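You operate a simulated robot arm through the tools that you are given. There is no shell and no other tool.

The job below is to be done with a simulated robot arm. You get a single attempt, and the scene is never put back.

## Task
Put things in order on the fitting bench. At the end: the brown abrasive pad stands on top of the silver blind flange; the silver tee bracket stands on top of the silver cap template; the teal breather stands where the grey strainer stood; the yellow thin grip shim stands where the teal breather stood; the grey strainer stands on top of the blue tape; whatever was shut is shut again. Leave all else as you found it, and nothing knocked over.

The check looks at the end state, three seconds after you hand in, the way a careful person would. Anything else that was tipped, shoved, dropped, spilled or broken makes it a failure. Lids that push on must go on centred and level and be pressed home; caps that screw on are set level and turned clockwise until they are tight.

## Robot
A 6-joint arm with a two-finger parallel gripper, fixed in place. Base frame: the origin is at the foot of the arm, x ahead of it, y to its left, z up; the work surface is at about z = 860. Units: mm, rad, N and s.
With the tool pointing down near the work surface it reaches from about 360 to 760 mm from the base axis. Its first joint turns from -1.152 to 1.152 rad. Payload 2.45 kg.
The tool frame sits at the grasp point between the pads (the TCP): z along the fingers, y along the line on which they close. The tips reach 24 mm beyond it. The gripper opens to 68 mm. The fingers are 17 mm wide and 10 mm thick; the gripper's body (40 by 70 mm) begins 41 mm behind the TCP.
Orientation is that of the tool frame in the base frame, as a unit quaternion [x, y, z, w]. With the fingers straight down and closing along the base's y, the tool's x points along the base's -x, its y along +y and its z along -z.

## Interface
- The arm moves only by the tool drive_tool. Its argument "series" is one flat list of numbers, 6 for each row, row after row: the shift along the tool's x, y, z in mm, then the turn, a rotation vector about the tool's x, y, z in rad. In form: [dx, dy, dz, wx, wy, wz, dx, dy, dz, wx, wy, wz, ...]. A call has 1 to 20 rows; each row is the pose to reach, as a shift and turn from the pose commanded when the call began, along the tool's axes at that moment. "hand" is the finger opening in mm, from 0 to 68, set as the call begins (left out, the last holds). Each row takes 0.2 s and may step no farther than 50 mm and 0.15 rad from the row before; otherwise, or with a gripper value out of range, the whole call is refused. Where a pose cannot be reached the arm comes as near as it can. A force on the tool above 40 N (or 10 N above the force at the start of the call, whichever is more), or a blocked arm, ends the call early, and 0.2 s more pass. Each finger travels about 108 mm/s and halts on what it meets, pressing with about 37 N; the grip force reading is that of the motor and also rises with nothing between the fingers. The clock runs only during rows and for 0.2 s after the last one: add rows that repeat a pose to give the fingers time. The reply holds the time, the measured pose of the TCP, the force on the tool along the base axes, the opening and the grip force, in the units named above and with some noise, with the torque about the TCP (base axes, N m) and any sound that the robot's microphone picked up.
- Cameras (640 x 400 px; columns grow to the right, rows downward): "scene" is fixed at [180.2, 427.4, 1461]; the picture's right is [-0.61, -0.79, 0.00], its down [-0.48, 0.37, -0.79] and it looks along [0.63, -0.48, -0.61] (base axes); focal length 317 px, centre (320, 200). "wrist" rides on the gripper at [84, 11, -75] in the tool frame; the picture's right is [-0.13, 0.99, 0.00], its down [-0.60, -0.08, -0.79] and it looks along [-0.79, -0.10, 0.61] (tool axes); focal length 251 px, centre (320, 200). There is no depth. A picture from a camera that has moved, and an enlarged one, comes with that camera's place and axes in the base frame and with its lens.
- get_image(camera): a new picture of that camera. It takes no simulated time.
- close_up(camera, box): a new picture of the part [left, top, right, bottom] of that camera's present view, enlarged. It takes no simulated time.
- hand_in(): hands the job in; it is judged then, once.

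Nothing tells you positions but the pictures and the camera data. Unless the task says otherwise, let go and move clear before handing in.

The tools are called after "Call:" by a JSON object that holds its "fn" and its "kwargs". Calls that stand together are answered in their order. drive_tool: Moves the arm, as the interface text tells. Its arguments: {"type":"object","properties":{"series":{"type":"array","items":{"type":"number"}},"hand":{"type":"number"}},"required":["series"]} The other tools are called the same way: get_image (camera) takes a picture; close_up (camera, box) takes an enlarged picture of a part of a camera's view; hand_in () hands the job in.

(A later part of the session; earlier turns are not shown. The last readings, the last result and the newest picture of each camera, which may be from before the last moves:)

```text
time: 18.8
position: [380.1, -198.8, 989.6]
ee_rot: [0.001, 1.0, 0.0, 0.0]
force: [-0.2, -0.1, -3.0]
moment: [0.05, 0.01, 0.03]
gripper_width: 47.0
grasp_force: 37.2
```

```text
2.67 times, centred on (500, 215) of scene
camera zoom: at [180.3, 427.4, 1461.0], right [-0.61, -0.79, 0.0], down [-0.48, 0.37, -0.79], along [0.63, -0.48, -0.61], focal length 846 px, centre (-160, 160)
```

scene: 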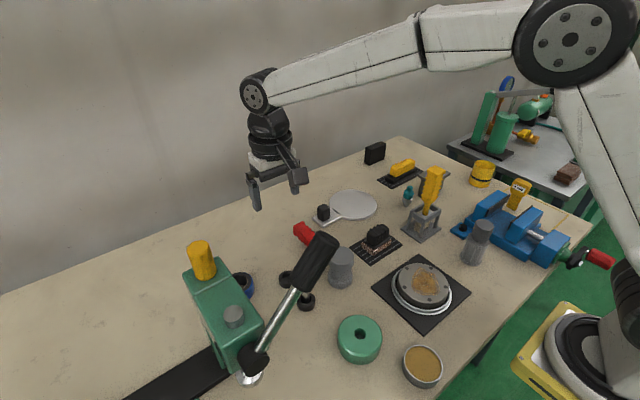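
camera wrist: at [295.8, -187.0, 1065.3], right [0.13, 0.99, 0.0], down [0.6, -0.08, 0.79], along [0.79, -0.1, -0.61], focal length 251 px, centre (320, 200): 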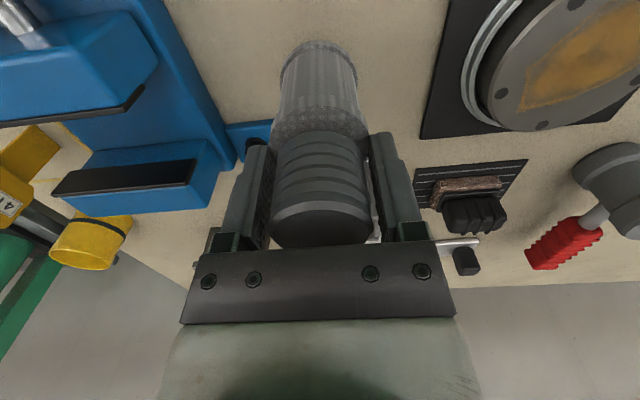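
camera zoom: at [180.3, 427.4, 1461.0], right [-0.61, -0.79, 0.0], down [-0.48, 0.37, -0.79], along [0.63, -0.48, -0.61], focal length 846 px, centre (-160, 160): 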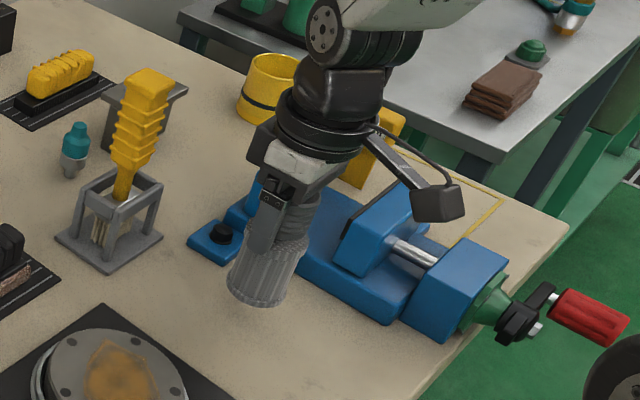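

The whole strainer is lifted, about 3 N. I'll raise it to travel height, then carry it over to the tape while turning the hand so the camera faces away from the press.

Call:
{"fn": "drive_tool", "kwargs": {"series": [0, 0, -20, 0, 0, 0, 0, 0, -45, 0, 0, 0, 0, 0, -70, 0, 0, 0, 0, 0, -95, 0, 0, 0, 0, 0, -115, 0, 0, 0, 0, 0, -120, 0, 0, 0]}}

Call:
{"fn": "drive_tool", "kwargs": {"series": [-5, 10, 0, 0, 0, -0.03, -15, 30, 0, 0, 0, -0.1, -29, 55, 0, 0, 0, -0.19, -43, 82, 0, 0, 0, -0.28, -58, 110, 0, 0, 0, -0.37, -73, 138, 0, 0, 0, -0.46, -88, 167, 0, 0, 0, -0.56, -103, 196, 0, 0, 0, -0.66, -118, 225, 0, 0, 0, -0.76, -133, 254, 0, 0, 0, -0.86, -148, 283, 0, 0, 0, -0.96, -163, 312, 0, 0, 0, -1.06, -178, 341, 0, 0, 0, -1.16, -193, 370, 0, 0, 0, -1.26, -208, 399, 0, 0, 0, -1.36, -223, 428, 0, 0, 0, -1.45, -238, 456, 0, 0, 0, -1.52, -250, 480, 0, 0, 0, -1.571, -258, 496, 0, 0, 0, -1.571, -260.5, 499.8, 0, 0, 0, -1.571]}}

Call:
{"fn": "get_image", "kwargs": {"camera": "wrist"}}

Call:
{"fn": "get_image", "kwargs": {"camera": "scene"}}

```text
time: 20.2
position: [379.9, -197.9, 1109.3]
ee_rot: [0.001, 1.0, 0.0, 0.0]
force: [-0.1, -0.4, -3.2]
moment: [0.0, -0.02, 0.01]
gripper_width: 46.8
grasp_force: 37.1
```

```text
time: 24.4
position: [642.5, 301.1, 1109.2]
ee_rot: [-0.707, 0.707, -0.001, 0.0]
force: [-0.1, -0.4, -2.5]
moment: [0.01, 0.0, -0.01]
gripper_width: 46.2
grasp_force: 37.3
```

```text
taken
camera wrist: at [630.8, 218.3, 1185.1], right [-0.99, 0.13, 0.0], down [0.08, 0.6, 0.79], along [0.1, 0.79, -0.61], focal length 251 px, centre (320, 200)
```

wrist: 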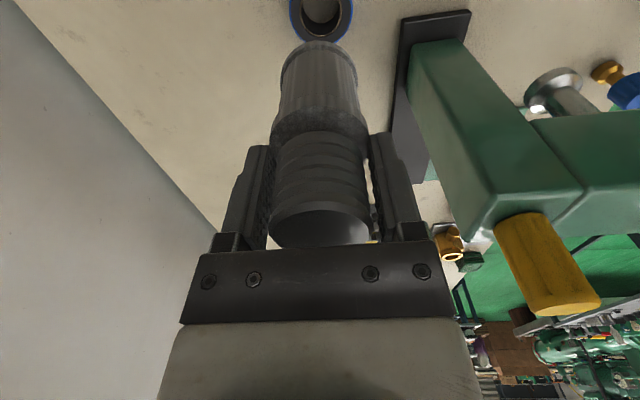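

```text
taken
```

scene: 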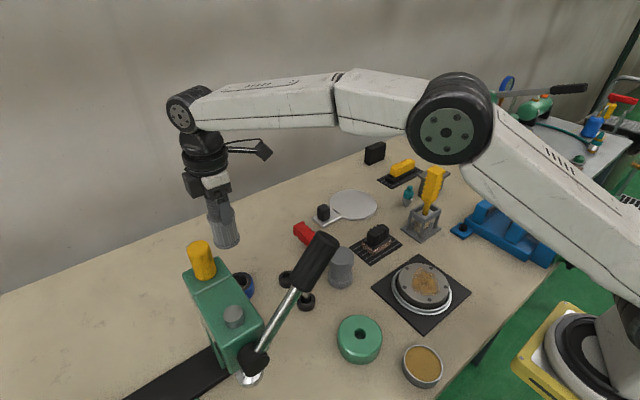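

Call:
{"fn": "close_up", "kwargs": {"camera": "wrist", "box": [270, 0, 370, 62]}}

Call:
{"fn": "close_up", "kwargs": {"camera": "scene", "box": [160, 170, 320, 300]}}

```text
6.40 times, centred on (320, 31) of wrist
camera zoom: at [630.8, 218.3, 1185.1], right [-0.99, 0.13, 0.0], down [0.08, 0.6, 0.79], along [0.1, 0.79, -0.61], focal length 1609 px, centre (320, 1282)
```

zoom: 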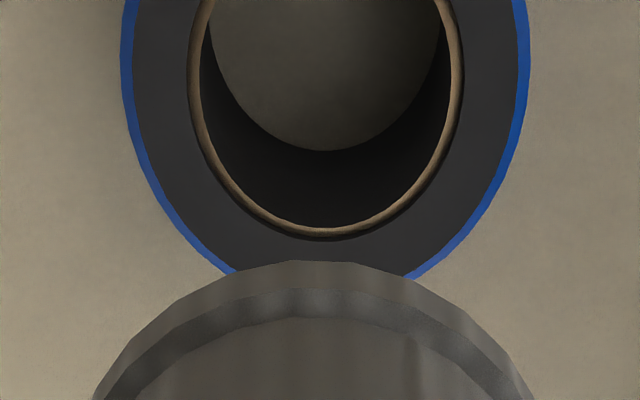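

```text
3.08 times, centred on (240, 235) of scene
camera zoom: at [180.3, 427.5, 1460.9], right [-0.61, -0.79, 0.0], down [-0.48, 0.37, -0.79], along [0.63, -0.48, -0.61], focal length 976 px, centre (566, 92)
```

zoom: 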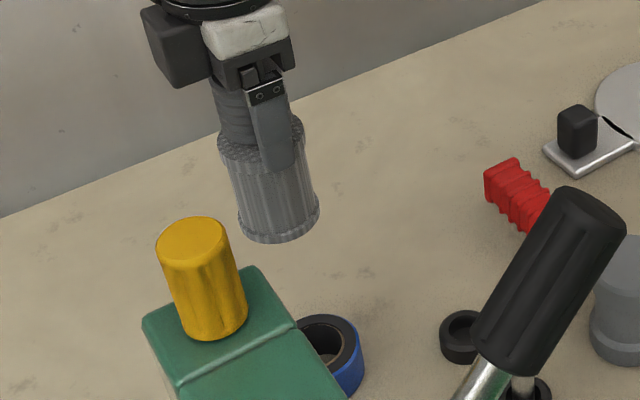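

The tape centre is confirmed at about (641, 300.5). I'll shift slightly and go down to just above the tape.

Call:
{"fn": "drive_tool", "kwargs": {"series": [1, 1.5, 20, 0, 0, 0, 1, 1.5, 45, 0, 0, 0, 1, 1.5, 70, 0, 0, 0, 1, 1.5, 90, 0, 0, 0, 1, 1.5, 105, 0, 0, 0, 1, 1.5, 115, 0, 0, 0, 1, 1.5, 119, 0, 0, 0, 1, 1.5, 119, 0, 0, 0]}}

Call:
{"fn": "get_image", "kwargs": {"camera": "wrist"}}

Call:
{"fn": "close_up", "kwargs": {"camera": "wrist", "box": [240, 0, 400, 100]}}

Call:
{"fn": "close_up", "kwargs": {"camera": "scene", "box": [160, 200, 320, 300]}}

```text
time: 26.2
position: [639.3, 299.6, 990.9]
ee_rot: [-0.707, 0.708, 0.0, -0.001]
force: [-0.6, 0.2, -3.2]
moment: [0.02, 0.01, -0.04]
gripper_width: 46.2
grasp_force: 37.1
```

```text
taken
camera wrist: at [629.5, 215.8, 1066.2], right [-0.99, 0.13, 0.0], down [0.08, 0.6, 0.79], along [0.1, 0.79, -0.61], focal length 251 px, centre (320, 200)
```

wrist: 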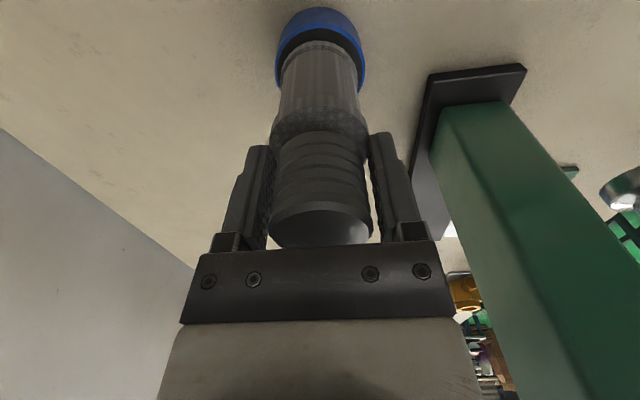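

```text
4.00 times, centred on (320, 50) of wrist
camera zoom: at [629.5, 215.8, 1066.2], right [-0.99, 0.13, 0.0], down [0.08, 0.6, 0.79], along [0.1, 0.79, -0.61], focal length 1006 px, centre (320, 800)
```

zoom: 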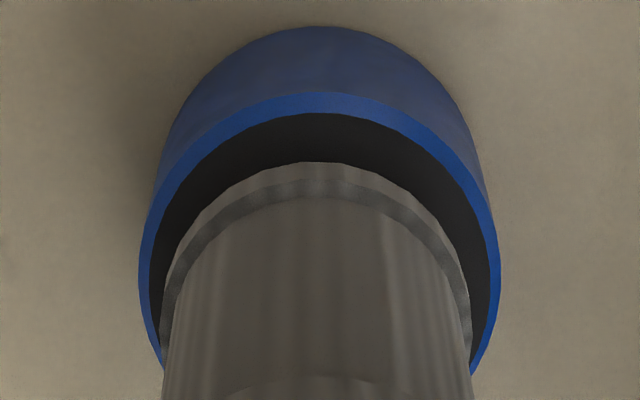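

```text
4.00 times, centred on (240, 250) of scene
camera zoom: at [180.3, 427.5, 1460.9], right [-0.61, -0.79, 0.0], down [-0.48, 0.37, -0.79], along [0.63, -0.48, -0.61], focal length 1269 px, centre (640, 0)
```

zoom: 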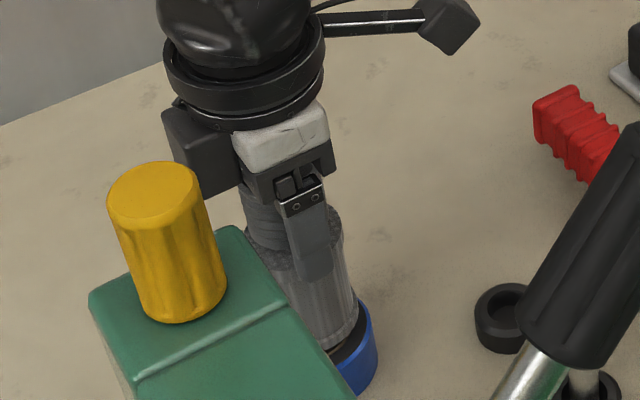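

Strainer and tape are concentric to within a millimetre. I'll lower it the last few millimetres, watching the force.

Call:
{"fn": "drive_tool", "kwargs": {"series": [0, 0, 3, 0, 0, 0, 0, 0, 5, 0, 0, 0, 0, 0, 6.5, 0, 0, 0, 0, 0, 8, 0, 0, 0, 0, 0, 8, 0, 0, 0]}}

```text
time: 27.4
position: [640.2, 299.9, 982.6]
ee_rot: [-0.707, 0.708, 0.0, 0.0]
force: [-1.9, -0.6, 4.3]
moment: [-0.12, 0.4, 0.02]
gripper_width: 46.0
grasp_force: 37.3
```

Contact is felt (force changed from -3 to +4 N), so the strainer is on the tape. I'll open the fingers.

Call:
{"fn": "drive_tool", "kwargs": {"series": [0, 0, 0, 0, 0, 0, 0, 0, 0, 0, 0, 0, 0, 0, 0, 0, 0, 0], "hand": 50}}

Call:
{"fn": "drive_tool", "kwargs": {"series": [0, 0, 0, 0, 0, 0, 0, 0, 0, 0, 0, 0, 0, 0, 0, 0, 0, 0], "hand": 66}}

Call:
{"fn": "get_image", "kwargs": {"camera": "wrist"}}

```text
time: 28.2
position: [640.5, 300.9, 982.4]
ee_rot: [-0.707, 0.707, 0.0, 0.0]
force: [-0.5, -0.3, 0.4]
moment: [-0.02, -0.02, -0.02]
gripper_width: 49.8
grasp_force: 0.0
```

```text
time: 29.0
position: [639.7, 300.3, 982.9]
ee_rot: [-0.707, 0.707, 0.0, -0.001]
force: [0.1, -0.4, 0.4]
moment: [-0.01, 0.02, 0.01]
gripper_width: 66.1
grasp_force: 0.0
```

```text
taken
camera wrist: at [629.6, 216.6, 1058.5], right [-0.99, 0.13, 0.0], down [0.08, 0.6, 0.79], along [0.1, 0.79, -0.61], focal length 251 px, centre (320, 200)
```

wrist: 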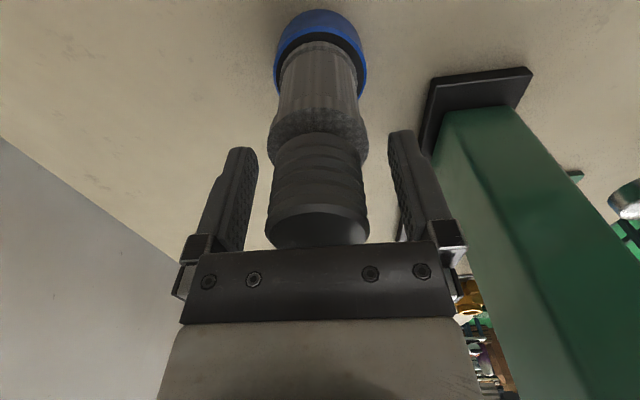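

The strainer stands on the tape. I'll rise straight up, back away, and travel toward the tee bracket while turning the hand.

Call:
{"fn": "drive_tool", "kwargs": {"series": [0, 0, -15, 0, 0, 0, 0, 0, -45, 0, 0, 0, 0, 0, -85, 0, 0, 0, 0, 0, -120, 0, 0, 0, 0, 0, -150, 0, 0, 0, 0, 0, -165, 0, 0, 0, 35, 8, -165, 0, 0, 0, 75, 16, -165, 0, 0, 0.1, 115, 24, -165, 0, 0, 0.22, 155, 32, -165, 0, 0, 0.36, 195, 36, -165, 0, 0, 0.5, 235, 40, -165, 0, 0, 0.64, 275, 40, -165, 0, 0, 0.78, 315, 38, -165, 0, 0, 0.92, 355, 35, -165, 0, 0, 1.06, 395, 32, -165, 0, 0, 1.2, 435, 29, -165, 0, 0, 1.34, 475, 26, -165, 0, 0, 1.48, 515, 23, -165, 0, 0, 1.571, 535, 20, -165, 0, 0, 1.571], "hand": 68}}

Call:
{"fn": "get_image", "kwargs": {"camera": "scene"}}

Call:
{"fn": "close_up", "kwargs": {"camera": "scene", "box": [180, 200, 340, 300]}}

```text
time: 33.2
position: [619.5, -235.8, 1146.4]
ee_rot: [0.001, 1.0, 0.001, 0.0]
force: [-0.1, 0.1, -0.4]
moment: [0.0, 0.0, -0.02]
gripper_width: 67.9
grasp_force: 0.0
```

```text
taken
```

scene: 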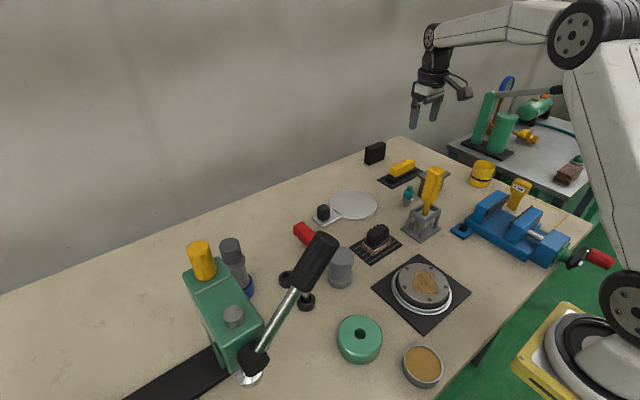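

```text
4.00 times, centred on (260, 250) of scene
camera zoom: at [180.2, 427.4, 1461.0], right [-0.61, -0.79, 0.0], down [-0.48, 0.37, -0.79], along [0.63, -0.48, -0.61], focal length 1269 px, centre (560, 0)
```

zoom: 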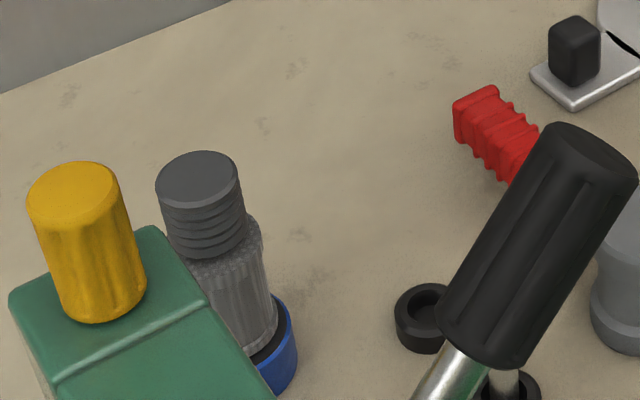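

The strainer stands well on the tape. Now I'll turn the hand a quarter so that it closes along x and hover over the tee bracket.

Call:
{"fn": "drive_tool", "kwargs": {"series": [0, -10, 0, 0, 0, 0.13, -1, -20, 5, 0, 0, 0.26, -1, -30, 10, 0, 0, 0.4, -2, -40, 15, 0, 0, 0.53, -2, -50, 22, 0, 0, 0.66, -2, -60, 30, 0, 0, 0.8, -3, -70, 38, 0, 0, 0.93, -3, -80, 46, 0, 0, 1.06, -3, -90, 54, 0, 0, 1.2, -3.5, -100, 62, 0, 0, 1.33, -3.5, -110, 70, 0, 0, 1.46, -3.5, -119, 80, 0, 0, 1.571, -3.5, -119, 80, 0, 0, 1.571]}}

Call:
{"fn": "get_image", "kwargs": {"camera": "wrist"}}

Call:
{"fn": "close_up", "kwargs": {"camera": "wrist", "box": [240, 0, 400, 100]}}

Call:
{"fn": "get_image", "kwargs": {"camera": "scene"}}

```text
time: 36.0
position: [623.0, -352.9, 1066.2]
ee_rot: [0.709, 0.706, 0.001, 0.0]
force: [-0.2, -0.3, -0.4]
moment: [0.04, 0.0, 0.01]
gripper_width: 67.8
grasp_force: 0.1
```

```text
taken
camera wrist: at [634.5, -269.0, 1142.5], right [0.99, -0.13, 0.0], down [-0.08, -0.6, 0.79], along [-0.1, -0.79, -0.61], focal length 251 px, centre (320, 200)
```

wrist: 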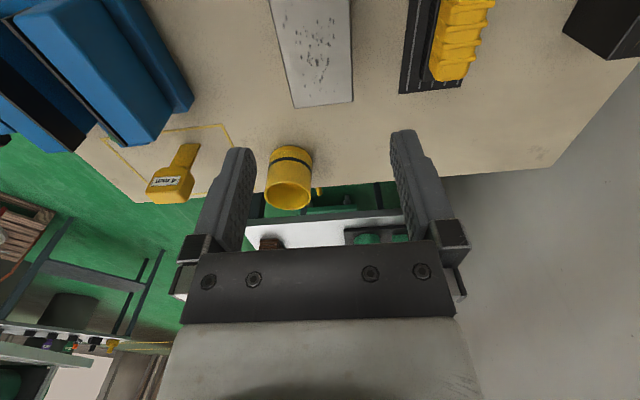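

```text
4.00 times, centred on (320, 50) of wrist
camera zoom: at [634.5, -269.0, 1142.5], right [0.99, -0.13, 0.0], down [-0.08, -0.6, 0.79], along [-0.1, -0.79, -0.61], focal length 1006 px, centre (320, 800)
```

zoom: 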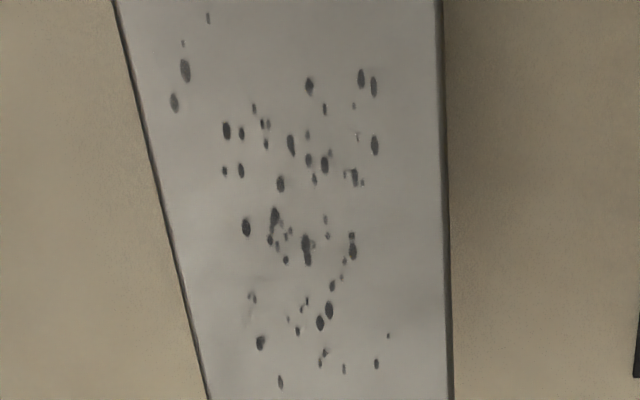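

```text
taken
```

scene: 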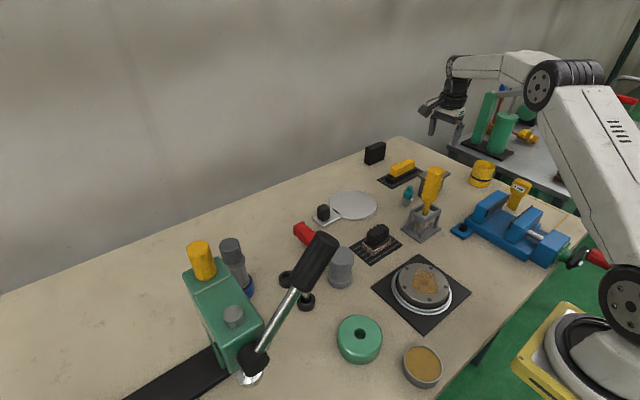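

The plate edges come out at x ≈ 592.6 and 648, so its centre is x ≈ 620.3. I'll shift 2.7 mm and go down beside the plate.

Call:
{"fn": "drive_tool", "kwargs": {"series": [-3, -2.7, 25, 0, 0, 0, -3, -2.7, 50, 0, 0, 0, -3, -2.7, 75, 0, 0, 0, -3, -2.7, 95, 0, 0, 0, -3, -2.7, 104, 0, 0, 0, -3, -2.7, 104, 0, 0, 0]}}

Call:
{"fn": "get_image", "kwargs": {"camera": "wrist"}}

Call:
{"fn": "close_up", "kwargs": {"camera": "wrist", "box": [200, 100, 440, 250]}}

```text
time: 37.4
position: [620.7, -356.5, 962.9]
ee_rot: [0.708, 0.706, 0.0, 0.0]
force: [-0.7, 0.5, 0.9]
moment: [-0.02, 0.01, -0.03]
gripper_width: 68.2
grasp_force: 0.1
```

```text
taken
camera wrist: at [632.2, -272.1, 1038.6], right [0.99, -0.13, 0.0], down [-0.08, -0.6, 0.79], along [-0.1, -0.79, -0.61], focal length 251 px, centre (320, 200)
```

wrist: 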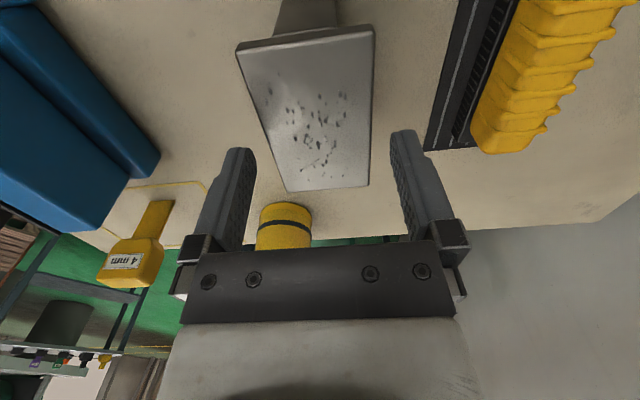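

```text
2.67 times, centred on (320, 175) of wrist
camera zoom: at [632.2, -272.1, 1038.6], right [0.99, -0.13, 0.0], down [-0.08, -0.6, 0.79], along [-0.1, -0.79, -0.61], focal length 670 px, centre (320, 267)
```

zoom: 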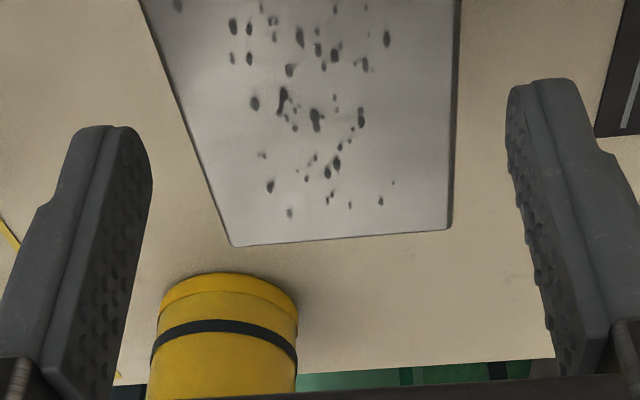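

Aligned: the plate centre is (620, -357) and the hand is at (620.7, -356.5). I'll go down to grip the plate edges.

Call:
{"fn": "drive_tool", "kwargs": {"series": [0, -0.5, 12, 0, 0, 0, 0, -0.5, 22, 0, 0, 0, 0, -0.5, 31, 0, 0, 0, 0, -0.5, 38, 0, 0, 0, 0, -0.5, 40, 0, 0, 0, 0, -0.5, 40, 0, 0, 0]}}

Call:
{"fn": "get_image", "kwargs": {"camera": "wrist"}}

```text
time: 38.8
position: [620.0, -356.2, 923.5]
ee_rot: [0.707, 0.707, 0.0, 0.0]
force: [-0.5, -0.2, -0.2]
moment: [-0.03, 0.03, 0.0]
gripper_width: 68.0
grasp_force: 0.1
```

```text
taken
camera wrist: at [631.1, -272.3, 999.2], right [0.99, -0.13, 0.0], down [-0.08, -0.6, 0.79], along [-0.1, -0.79, -0.61], focal length 251 px, centre (320, 200)
```

wrist: 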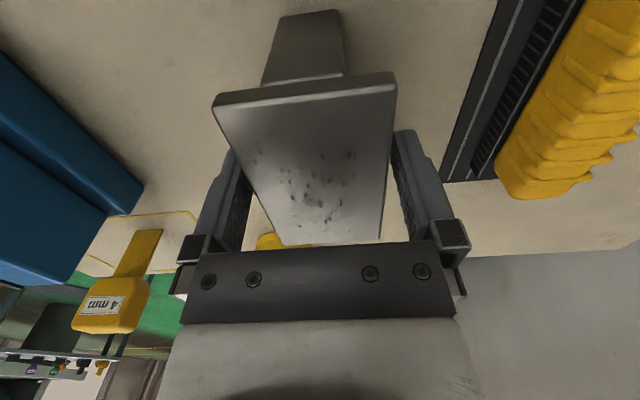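

The plate is between the fingers. Closing.

Call:
{"fn": "drive_tool", "kwargs": {"series": [0, 0, 0, 0, 0, 0, 0, 0, 0, 0, 0, 0, 0, 0, 0, 0, 0, 0, 0, 0, 0, 0, 0, 0], "hand": 40}}

Call:
{"fn": "drive_tool", "kwargs": {"series": [0, 0, -2, 0, 0, 0, 0, 0, -5, 0, 0, 0, 0, 0, -10, 0, 0, 0, 0, 0, -18, 0, 0, 0, 0, 0, -18, 0, 0, 0]}}

Call:
{"fn": "get_image", "kwargs": {"camera": "wrist"}}

Call:
{"fn": "close_up", "kwargs": {"camera": "scene", "box": [380, 100, 540, 200]}}

```text
time: 39.8
position: [619.5, -357.2, 923.7]
ee_rot: [0.708, 0.706, 0.0, 0.0]
force: [1.3, -0.2, 0.8]
moment: [-0.09, -0.05, 0.03]
gripper_width: 55.7
grasp_force: 36.9
```

```text
time: 41.0
position: [620.0, -357.6, 940.7]
ee_rot: [0.707, 0.707, 0.0, 0.0]
force: [0.1, 0.1, -5.0]
moment: [0.01, 0.0, 0.02]
gripper_width: 55.7
grasp_force: 37.3
```

```text
taken
camera wrist: at [631.3, -272.5, 1016.6], right [0.99, -0.13, 0.0], down [-0.08, -0.6, 0.79], along [-0.1, -0.79, -0.61], focal length 251 px, centre (320, 200)
```

wrist: 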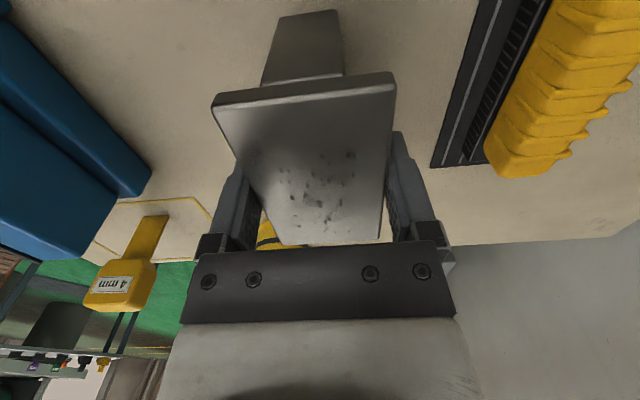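

```text
4.00 times, centred on (460, 150) of scene
camera zoom: at [180.3, 427.4, 1461.0], right [-0.61, -0.79, 0.0], down [-0.48, 0.37, -0.79], along [0.63, -0.48, -0.61], focal length 1269 px, centre (-240, 400)
```

zoom: 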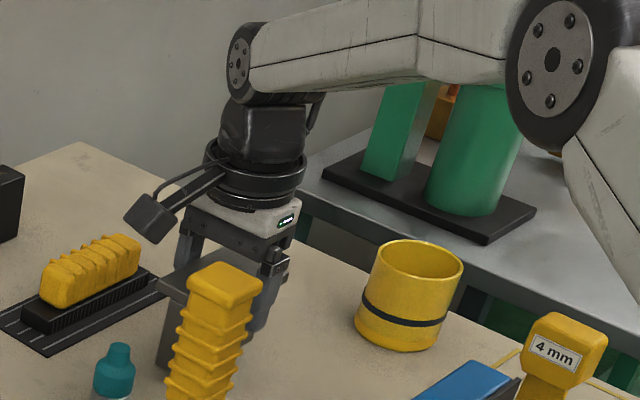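

The bracket is held at 55.7 mm and weighs about 5 N. I'll raise it and carry it over the template disc.

Call:
{"fn": "drive_tool", "kwargs": {"series": [0, 0, -20, 0, 0, 0, 0, 0, -45, 0, 0, 0, 0, 0, -70, 0, 0, 0, 0, 0, -90, 0, 0, 0, 10, 4, -90, 0, 0, 0, 30, 12, -90, 0, 0, 0, 52, 21, -90, 0, 0, 0, 75, 30, -90, 0, 0, 0, 98, 39, -90, 0, 0, 0, 122, 49, -90, 0, 0, 0, 146, 58, -90, 0, 0, 0, 170, 68, -90, 0, 0, 0, 194, 78, -90, 0, 0, 0, 216, 87, -90, 0, 0, 0, 234, 94, -90, 0, 0, 0, 244.6, 98, -90, 0, 0, 0, 244.6, 98, -90, 0, 0, 0]}}

Call:
{"fn": "get_image", "kwargs": {"camera": "wrist"}}

Call:
{"fn": "close_up", "kwargs": {"camera": "scene", "box": [280, 100, 440, 240]}}

```text
time: 44.6
position: [718.6, -113.1, 1031.5]
ee_rot: [0.708, 0.706, -0.001, -0.001]
force: [-0.4, 0.7, -5.2]
moment: [-0.01, 0.0, 0.0]
gripper_width: 55.8
grasp_force: 37.1
```

```text
taken
camera wrist: at [730.1, -28.3, 1106.7], right [0.99, -0.13, 0.0], down [-0.08, -0.6, 0.79], along [-0.1, -0.79, -0.61], focal length 251 px, centre (320, 200)
```

wrist: 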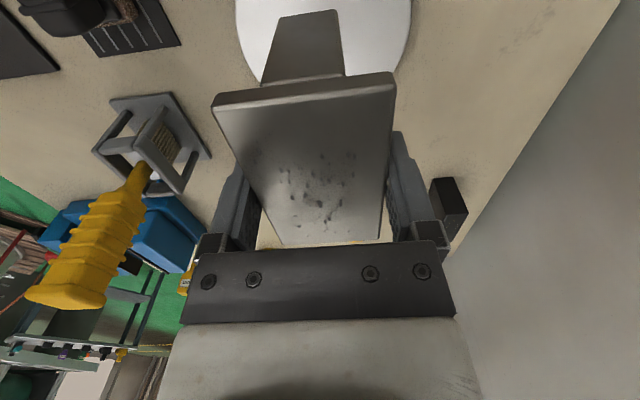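

```text
2.86 times, centred on (360, 170) of scene
camera zoom: at [180.3, 427.4, 1460.9], right [-0.61, -0.79, 0.0], down [-0.48, 0.37, -0.79], along [0.63, -0.48, -0.61], focal length 906 px, centre (206, 286)
```

zoom: 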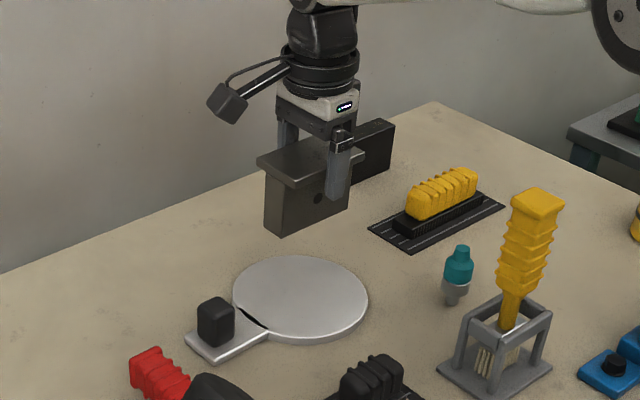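

The disc spans x 653–793, so its centre is about (723, -113). I'll nudge 3 mm and lower to just above it.

Call:
{"fn": "drive_tool", "kwargs": {"series": [0, 3, 20, 0, 0, 0, 0, 3, 42, 0, 0, 0, 0, 3, 62, 0, 0, 0, 0, 3, 78, 0, 0, 0, 0, 3, 88, 0, 0, 0, 0, 3, 92, 0, 0, 0, 0, 3, 92, 0, 0, 0]}}

Call:
{"fn": "close_up", "kwargs": {"camera": "scene", "box": [300, 130, 420, 230]}}

Call:
{"fn": "get_image", "kwargs": {"camera": "wrist"}}

```text
time: 46.2
position: [721.1, -113.0, 939.2]
ee_rot: [0.708, 0.706, 0.0, 0.0]
force: [-0.5, -0.2, -4.1]
moment: [-0.05, 0.06, -0.02]
gripper_width: 55.6
grasp_force: 36.6
```

```text
4.00 times, centred on (360, 180) of scene
camera zoom: at [180.3, 427.4, 1460.9], right [-0.61, -0.79, 0.0], down [-0.48, 0.37, -0.79], along [0.63, -0.48, -0.61], focal length 1269 px, centre (160, 280)
```

zoom: 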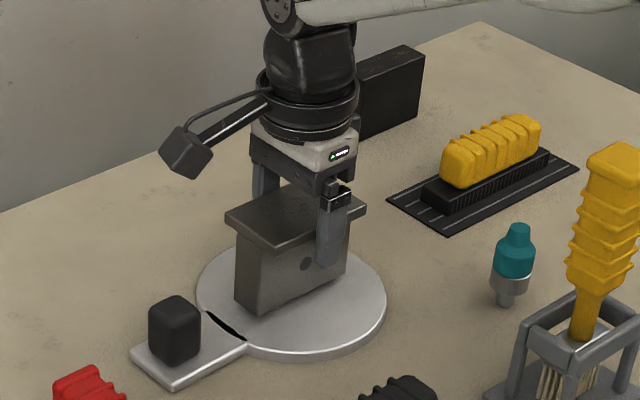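

```text
taken
camera wrist: at [732.3, -28.3, 1014.8], right [0.99, -0.13, 0.0], down [-0.08, -0.6, 0.79], along [-0.1, -0.79, -0.61], focal length 251 px, centre (320, 200)
```

wrist: 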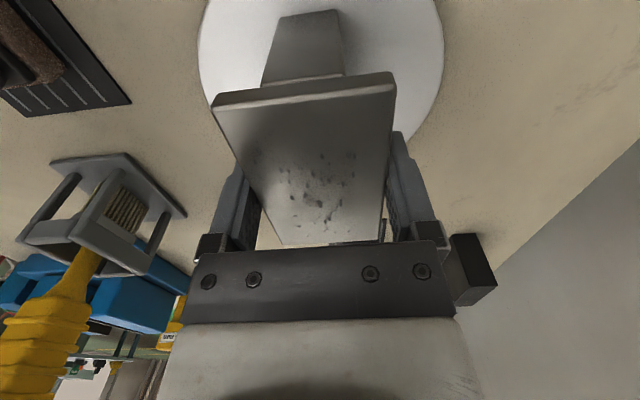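

The bracket hovers over the middle of the disc. Lowering the last millimetres.

Call:
{"fn": "drive_tool", "kwargs": {"series": [0, 0, 2.5, 0, 0, 0, 0, 0, 4.5, 0, 0, 0, 0, 0, 6, 0, 0, 0, 0, 0, 7, 0, 0, 0, 0, 0, 7, 0, 0, 0]}}

```text
time: 47.4
position: [721.2, -112.6, 933.7]
ee_rot: [0.707, 0.707, 0.001, 0.002]
force: [-3.1, 1.1, 10.3]
moment: [0.27, 0.38, 0.04]
gripper_width: 55.5
grasp_force: 37.3
```

Contact at about 870 for the disc top. I'll ease off a millimetre and then open the fingers.

Call:
{"fn": "drive_tool", "kwargs": {"series": [0, 0, -0.8, 0, 0, 0, 0, 0, -0.8, 0, 0, 0]}}

Call:
{"fn": "drive_tool", "kwargs": {"series": [0, 0, 0, 0, 0, 0, 0, 0, 0, 0, 0, 0, 0, 0, 0, 0, 0, 0], "hand": 60}}

Call:
{"fn": "drive_tool", "kwargs": {"series": [0, 0, 0, 0, 0, 0, 0, 0, 0, 0, 0, 0], "hand": 68}}

Call:
{"fn": "get_image", "kwargs": {"camera": "wrist"}}

Call:
{"fn": "close_up", "kwargs": {"camera": "scene", "box": [300, 130, 420, 230]}}

```text
time: 48.0
position: [721.8, -112.5, 933.7]
ee_rot: [0.708, 0.707, 0.0, 0.001]
force: [-1.7, -1.6, 9.5]
moment: [0.25, 0.21, 0.06]
gripper_width: 55.6
grasp_force: 36.6
```

```text
time: 48.8
position: [720.8, -112.6, 933.1]
ee_rot: [0.709, 0.706, 0.0, 0.0]
force: [0.6, -0.4, 0.3]
moment: [-0.02, 0.03, -0.01]
gripper_width: 60.0
grasp_force: 0.0
```

```text
time: 49.4
position: [721.2, -112.0, 933.0]
ee_rot: [0.708, 0.706, 0.0, 0.0]
force: [0.0, -0.6, 0.8]
moment: [0.02, -0.04, 0.01]
gripper_width: 67.9
grasp_force: 0.1
```

```text
taken
camera wrist: at [732.8, -27.8, 1008.6], right [0.99, -0.13, 0.0], down [-0.08, -0.6, 0.79], along [-0.1, -0.79, -0.61], focal length 251 px, centre (320, 200)
```

wrist: 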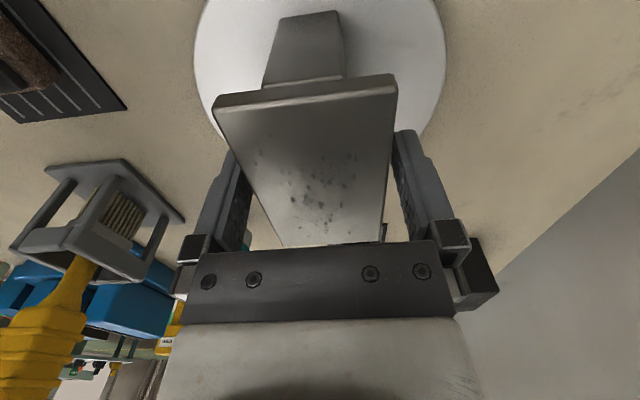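

```text
4.00 times, centred on (360, 180) of scene
camera zoom: at [180.2, 427.4, 1461.0], right [-0.61, -0.79, 0.0], down [-0.48, 0.37, -0.79], along [0.63, -0.48, -0.61], focal length 1269 px, centre (160, 280)
```

zoom: 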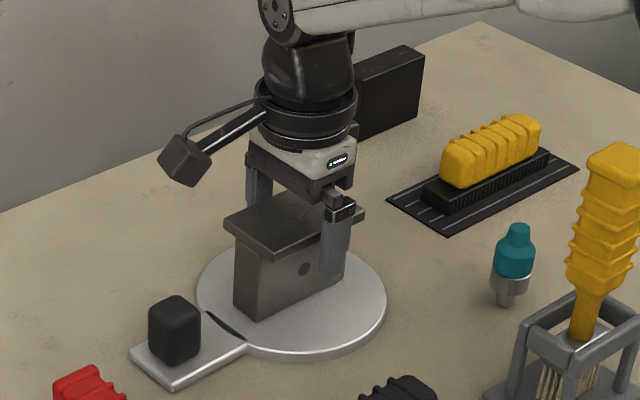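

The bracket stands on the template. I'll rise clear and move over the breather.

Call:
{"fn": "drive_tool", "kwargs": {"series": [0, 0, -10, 0, 0, 0, 0, 0, -30, 0, 0, 0, 0, 0, -60, 0, 0, 0, 0, 0, -95, 0, 0, 0, 0, 0, -120, 0, 0, 0, -25, -20, -125, 0, 0, 0, -55, -44, -125, 0, 0, 0, -85, -68, -125, 0, 0, 0, -112, -88, -125, 0, 0, 0, -127, -100, -125, 0, 0, 0, -127, -100, -125, 0, 0, 0]}}

Call:
{"fn": "get_image", "kwargs": {"camera": "wrist"}}

Call:
{"fn": "close_up", "kwargs": {"camera": "wrist", "box": [240, 0, 400, 100]}}

Call:
{"fn": "close_up", "kwargs": {"camera": "scene", "box": [320, 130, 480, 230]}}

```text
time: 51.8
position: [620.8, -238.1, 1058.6]
ee_rot: [0.708, 0.706, 0.0, 0.0]
force: [0.1, -0.6, -0.2]
moment: [0.07, 0.02, 0.0]
gripper_width: 67.8
grasp_force: 0.1
```

```text
taken
camera wrist: at [631.3, -154.6, 1134.6], right [0.99, -0.13, 0.0], down [-0.08, -0.6, 0.79], along [-0.1, -0.79, -0.61], focal length 251 px, centre (320, 200)
```

wrist: 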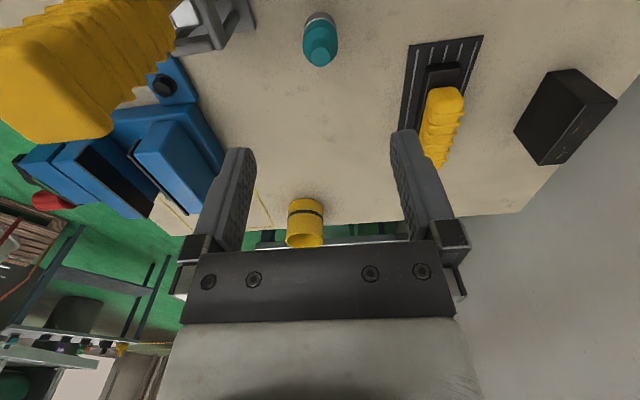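

```text
4.00 times, centred on (320, 50) of wrist
camera zoom: at [631.3, -154.6, 1134.6], right [0.99, -0.13, 0.0], down [-0.08, -0.6, 0.79], along [-0.1, -0.79, -0.61], focal length 1006 px, centre (320, 800)
```

zoom: 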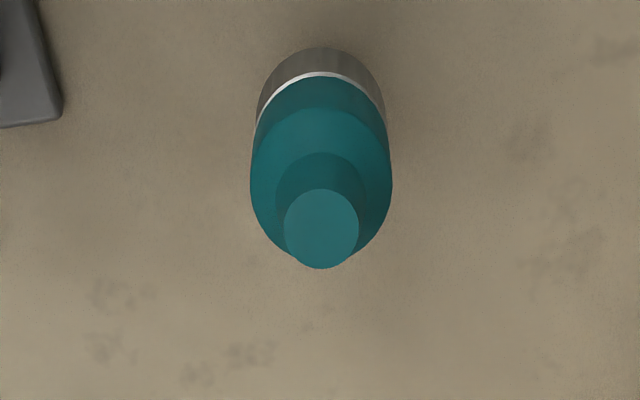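

```text
4.00 times, centred on (400, 180) of scene
camera zoom: at [180.2, 427.4, 1461.0], right [-0.61, -0.79, 0.0], down [-0.48, 0.37, -0.79], along [0.63, -0.48, -0.61], focal length 1269 px, centre (0, 280)
```

zoom: 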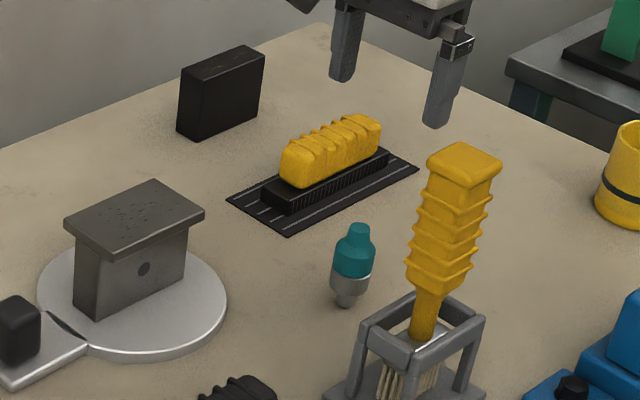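

The breather is at (620.5, -240.3), with its body about 30 mm across. I'll shift 2 mm and go down around its teal body.

Call:
{"fn": "drive_tool", "kwargs": {"series": [-2, -0.3, 25, 0, 0, 0, -2, -0.3, 55, 0, 0, 0, -2, -0.3, 85, 0, 0, 0, -2, -0.3, 112, 0, 0, 0, -2, -0.3, 132, 0, 0, 0, -2, -0.3, 146, 0, 0, 0, -2, -0.3, 155, 0, 0, 0, -2, -0.3, 155, 0, 0, 0], "hand": 56}}

Call:
{"fn": "get_image", "kwargs": {"camera": "wrist"}}

Call:
{"fn": "close_up", "kwargs": {"camera": "scene", "box": [360, 130, 480, 230]}}

```text
time: 53.6
position: [621.3, -241.1, 902.7]
ee_rot: [0.708, 0.707, 0.0, 0.0]
force: [-0.3, 0.4, -0.4]
moment: [0.05, 0.0, 0.02]
gripper_width: 55.9
grasp_force: 0.0
```

```text
taken
camera wrist: at [632.7, -156.8, 978.8], right [0.99, -0.13, 0.0], down [-0.08, -0.6, 0.79], along [-0.1, -0.79, -0.61], focal length 251 px, centre (320, 200)
```

wrist: 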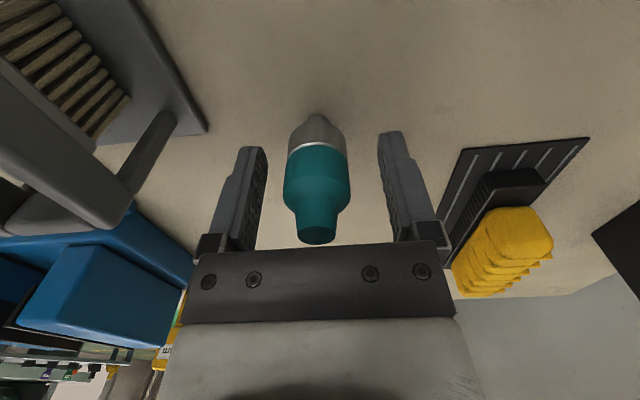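

```text
4.00 times, centred on (420, 180) of scene
camera zoom: at [180.2, 427.4, 1461.0], right [-0.61, -0.79, 0.0], down [-0.48, 0.37, -0.79], along [0.63, -0.48, -0.61], focal length 1269 px, centre (-80, 280)
```

zoom: 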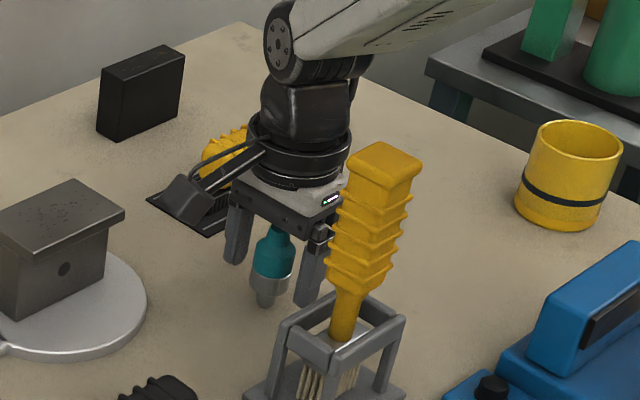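

The breather is centred between the fingers. Closing and lifting a little.

Call:
{"fn": "drive_tool", "kwargs": {"series": [0, 0, 0, 0, 0, 0, 0, 0, 0, 0, 0, 0, 0, 0, 0, 0, 0, 0, 0, 0, 0, 0, 0, 0], "hand": 10}}

Call:
{"fn": "drive_tool", "kwargs": {"series": [0, 0, -3, 0, 0, 0, 0, 0, -10, 0, 0, 0, 0, 0, -25, 0, 0, 0, 0, 0, -25, 0, 0, 0]}}

Call:
{"fn": "get_image", "kwargs": {"camera": "wrist"}}

Call:
{"fn": "close_up", "kwargs": {"camera": "scene", "box": [360, 130, 480, 230]}}

```text
time: 54.6
position: [622.3, -241.4, 903.7]
ee_rot: [0.708, 0.706, 0.0, 0.0]
force: [0.0, 0.4, -1.2]
moment: [0.0, 0.02, 0.0]
gripper_width: 26.0
grasp_force: 37.0
```

```text
time: 55.6
position: [619.5, -239.3, 930.0]
ee_rot: [0.708, 0.706, 0.0, 0.001]
force: [0.1, 0.7, -0.9]
moment: [-0.02, -0.03, -0.04]
gripper_width: 25.9
grasp_force: 37.7
```

```text
taken
camera wrist: at [631.4, -155.9, 1005.0], right [0.99, -0.13, 0.0], down [-0.08, -0.6, 0.79], along [-0.1, -0.79, -0.61], focal length 251 px, centre (320, 200)
```

wrist: 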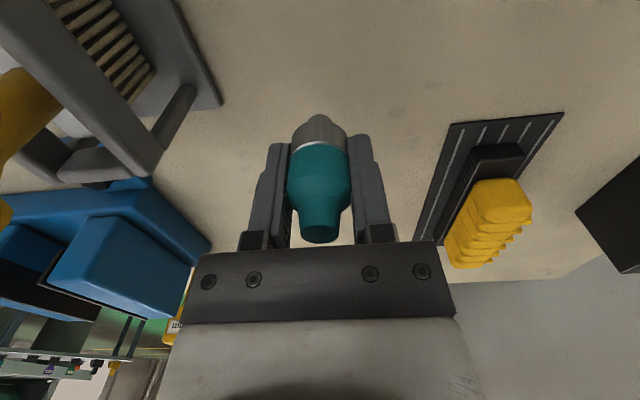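

```text
4.00 times, centred on (420, 180) of scene
camera zoom: at [180.2, 427.4, 1461.0], right [-0.61, -0.79, 0.0], down [-0.48, 0.37, -0.79], along [0.63, -0.48, -0.61], focal length 1269 px, centre (-80, 280)
```

zoom: 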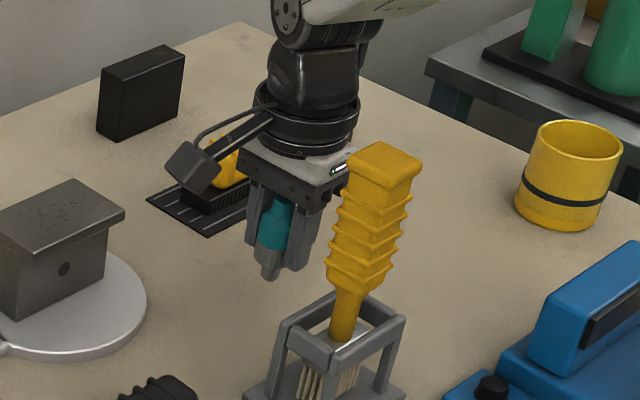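

The breather is held (26 mm grip). I'll lift it well above the brush handle and carry it to where the strainer stood.

Call:
{"fn": "drive_tool", "kwargs": {"series": [0, 0, -25, 0, 0, 0, 0, 0, -60, 0, 0, 0, 0, 0, -95, 0, 0, 0, 0, 0, -130, 0, 0, 0, 0, 0, -162, 0, 0, 0, 0, 0, -181, 0, 0, 0, 2, -10, -181, 0, 0, 0, 6, -35, -181, 0, 0, 0, 11, -65, -181, 0, 0, 0, 16, -95, -181, 0, 0, 0, 21, -125, -181, 0, 0, 0, 26, -155, -181, 0, 0, 0, 32, -185, -181, 0, 0, 0, 37, -212, -181, 0, 0, 0, 40, -230, -181, 0, 0, 0, 41.1, -239.2, -181, 0, 0, 0, 41.1, -239.2, -181, 0, 0, 0]}}

Call:
{"fn": "get_image", "kwargs": {"camera": "wrist"}}

Call:
{"fn": "get_image", "kwargs": {"camera": "scene"}}

```text
time: 59.2
position: [380.2, -198.9, 1109.2]
ee_rot: [0.707, 0.707, -0.001, 0.0]
force: [0.0, -0.3, -0.2]
moment: [0.01, 0.04, 0.01]
gripper_width: 25.9
grasp_force: 37.1
```

```text
taken
camera wrist: at [391.3, -114.7, 1184.1], right [0.99, -0.13, 0.0], down [-0.08, -0.6, 0.79], along [-0.1, -0.79, -0.61], focal length 251 px, centre (320, 200)
```

wrist: 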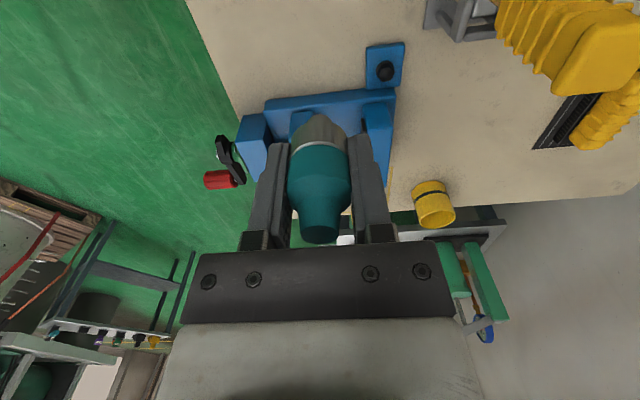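

```text
taken
```

scene: 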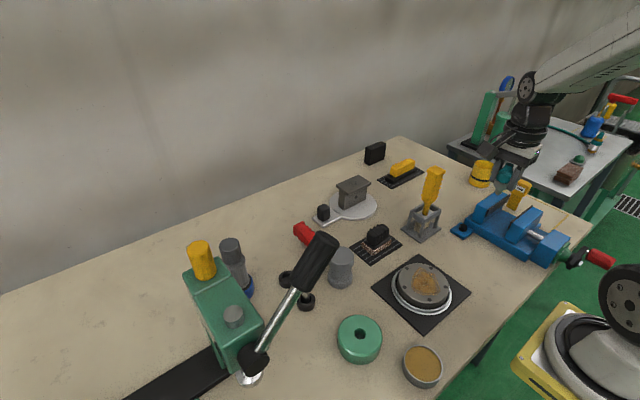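

Above the strainer's old spot. I'll lower the breather to just above the bench.

Call:
{"fn": "drive_tool", "kwargs": {"series": [0, 0.3, 30, 0, 0, 0, 0, 0.3, 65, 0, 0, 0, 0, 0.3, 100, 0, 0, 0, 0, 0.3, 135, 0, 0, 0, 0, 0.3, 165, 0, 0, 0, 0, 0.3, 185, 0, 0, 0, 0, 0.3, 197, 0, 0, 0, 0, 0.3, 200, 0, 0, 0, 0, 0.3, 200, 0, 0, 0]}}

Call:
{"fn": "get_image", "kwargs": {"camera": "wrist"}}

Call:
{"fn": "close_up", "kwargs": {"camera": "scene", "box": [420, 180, 540, 280]}}

```text
time: 61.2
position: [382.1, -201.1, 910.0]
ee_rot: [0.708, 0.706, 0.0, 0.0]
force: [0.2, 0.6, -0.7]
moment: [0.0, -0.01, -0.02]
gripper_width: 25.9
grasp_force: 36.9
```

```text
taken
camera wrist: at [392.9, -114.8, 984.9], right [0.99, -0.13, 0.0], down [-0.08, -0.6, 0.79], along [-0.1, -0.79, -0.61], focal length 251 px, centre (320, 200)
```

wrist: 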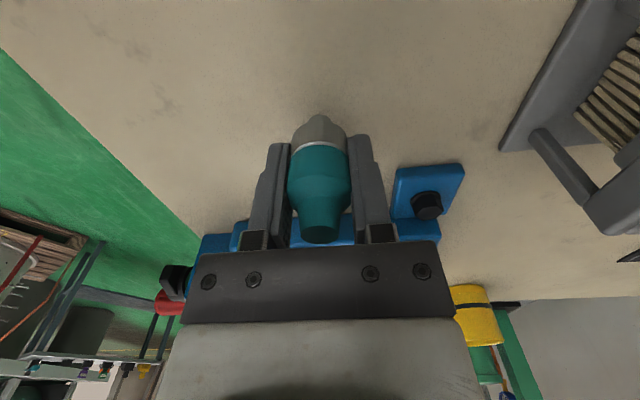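

```text
4.00 times, centred on (480, 230) of scene
camera zoom: at [180.2, 427.4, 1461.0], right [-0.61, -0.79, 0.0], down [-0.48, 0.37, -0.79], along [0.63, -0.48, -0.61], focal length 1269 px, centre (-320, 80)
```

zoom: 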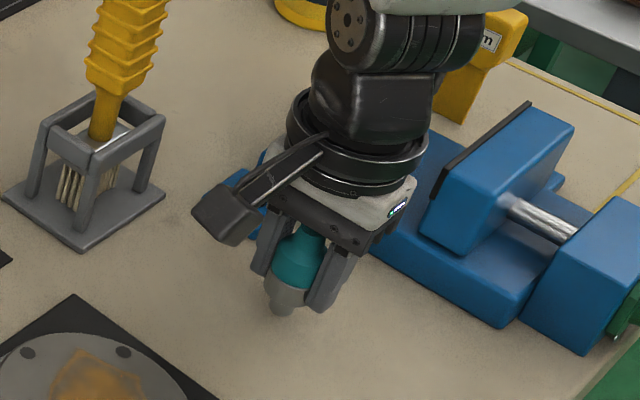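

Call:
{"fn": "drive_tool", "kwargs": {"series": [0, 0, 2.5, 0, 0, 0, 0, 0, 4.5, 0, 0, 0, 0, 0, 5.5, 0, 0, 0, 0, 0, 6.3, 0, 0, 0, 0, 0, 6.3, 0, 0, 0]}}

```text
time: 62.4
position: [381.7, -198.5, 902.9]
ee_rot: [0.707, 0.707, -0.001, 0.0]
force: [0.0, 6.4, 17.9]
moment: [0.3, 0.03, 0.0]
gripper_width: 26.0
grasp_force: 37.0
```

Contact is firm at 18 N, so I'll ease back up slightly before releasing.

Call:
{"fn": "drive_tool", "kwargs": {"series": [0, 0, -0.5, 0, 0, 0, 0, 0, -0.5, 0, 0, 0]}}

```text
time: 63.0
position: [380.6, -200.8, 902.7]
ee_rot: [0.707, 0.707, 0.0, 0.002]
force: [1.1, 0.4, 3.3]
moment: [0.04, -0.06, 0.0]
gripper_width: 26.0
grasp_force: 36.6
```

Call:
{"fn": "drive_tool", "kwargs": {"series": [0, 0, 0, 0, 0, 0, 0, 0, 0, 0, 0, 0, 0, 0, 0, 0, 0, 0], "hand": 30}}

Call:
{"fn": "get_image", "kwargs": {"camera": "wrist"}}

Call:
{"fn": "drive_tool", "kwargs": {"series": [0, 0, 0, 0, 0, 0, 0, 0, 0, 0, 0, 0, 0, 0, 0, 0, 0, 0], "hand": 56}}

Call:
{"fn": "get_image", "kwargs": {"camera": "wrist"}}

Call:
{"fn": "close_up", "kwargs": {"camera": "scene", "box": [420, 180, 540, 280]}}

```text
time: 63.8
position: [381.5, -199.0, 903.4]
ee_rot: [0.707, 0.707, 0.0, -0.001]
force: [-0.7, 0.2, -0.3]
moment: [-0.03, 0.02, -0.02]
gripper_width: 30.1
grasp_force: 0.2
```

```text
taken
camera wrist: at [392.9, -115.2, 979.1], right [0.99, -0.13, 0.0], down [-0.08, -0.6, 0.79], along [-0.1, -0.79, -0.61], focal length 251 px, centre (320, 200)
```

wrist: 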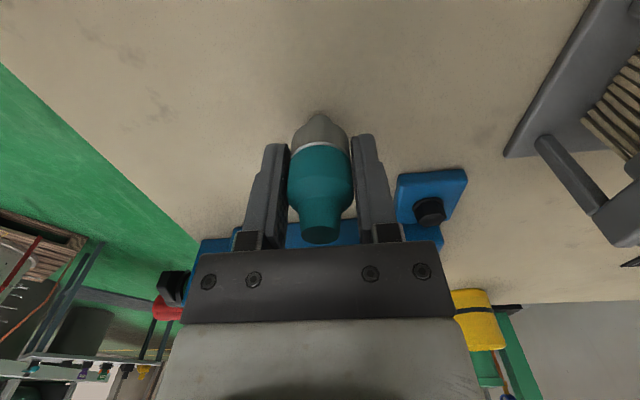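

```text
time: 64.6
position: [381.0, -200.3, 903.5]
ee_rot: [0.708, 0.706, 0.001, 0.0]
force: [0.3, -0.8, -0.2]
moment: [-0.01, -0.02, 0.02]
gripper_width: 55.8
grasp_force: 0.0
```

```text
taken
camera wrist: at [392.9, -115.2, 979.1], right [0.99, -0.13, 0.0], down [-0.08, -0.6, 0.79], along [-0.1, -0.79, -0.61], focal length 251 px, centre (320, 200)
```

wrist: 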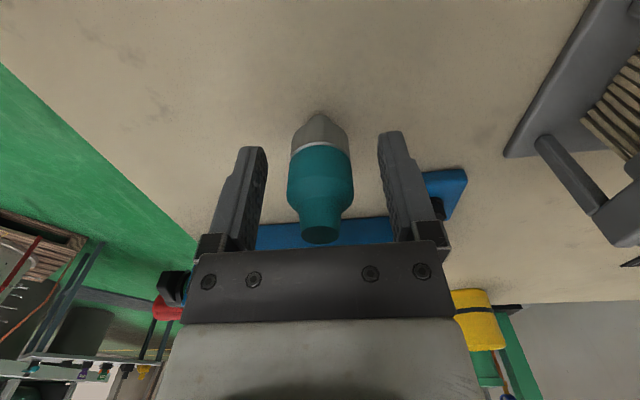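

```text
4.00 times, centred on (480, 230) of scene
camera zoom: at [180.2, 427.4, 1461.0], right [-0.61, -0.79, 0.0], down [-0.48, 0.37, -0.79], along [0.63, -0.48, -0.61], focal length 1269 px, centre (-320, 80)
```

zoom: 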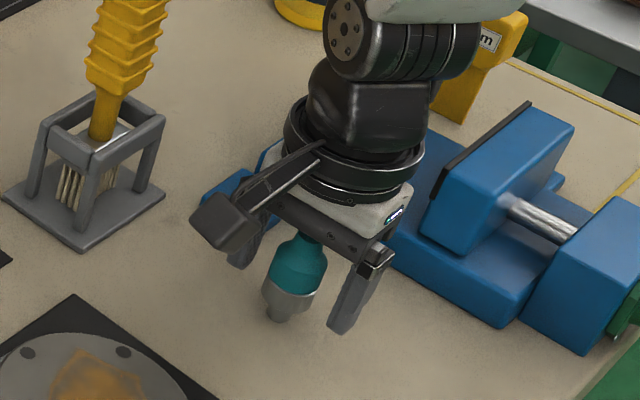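

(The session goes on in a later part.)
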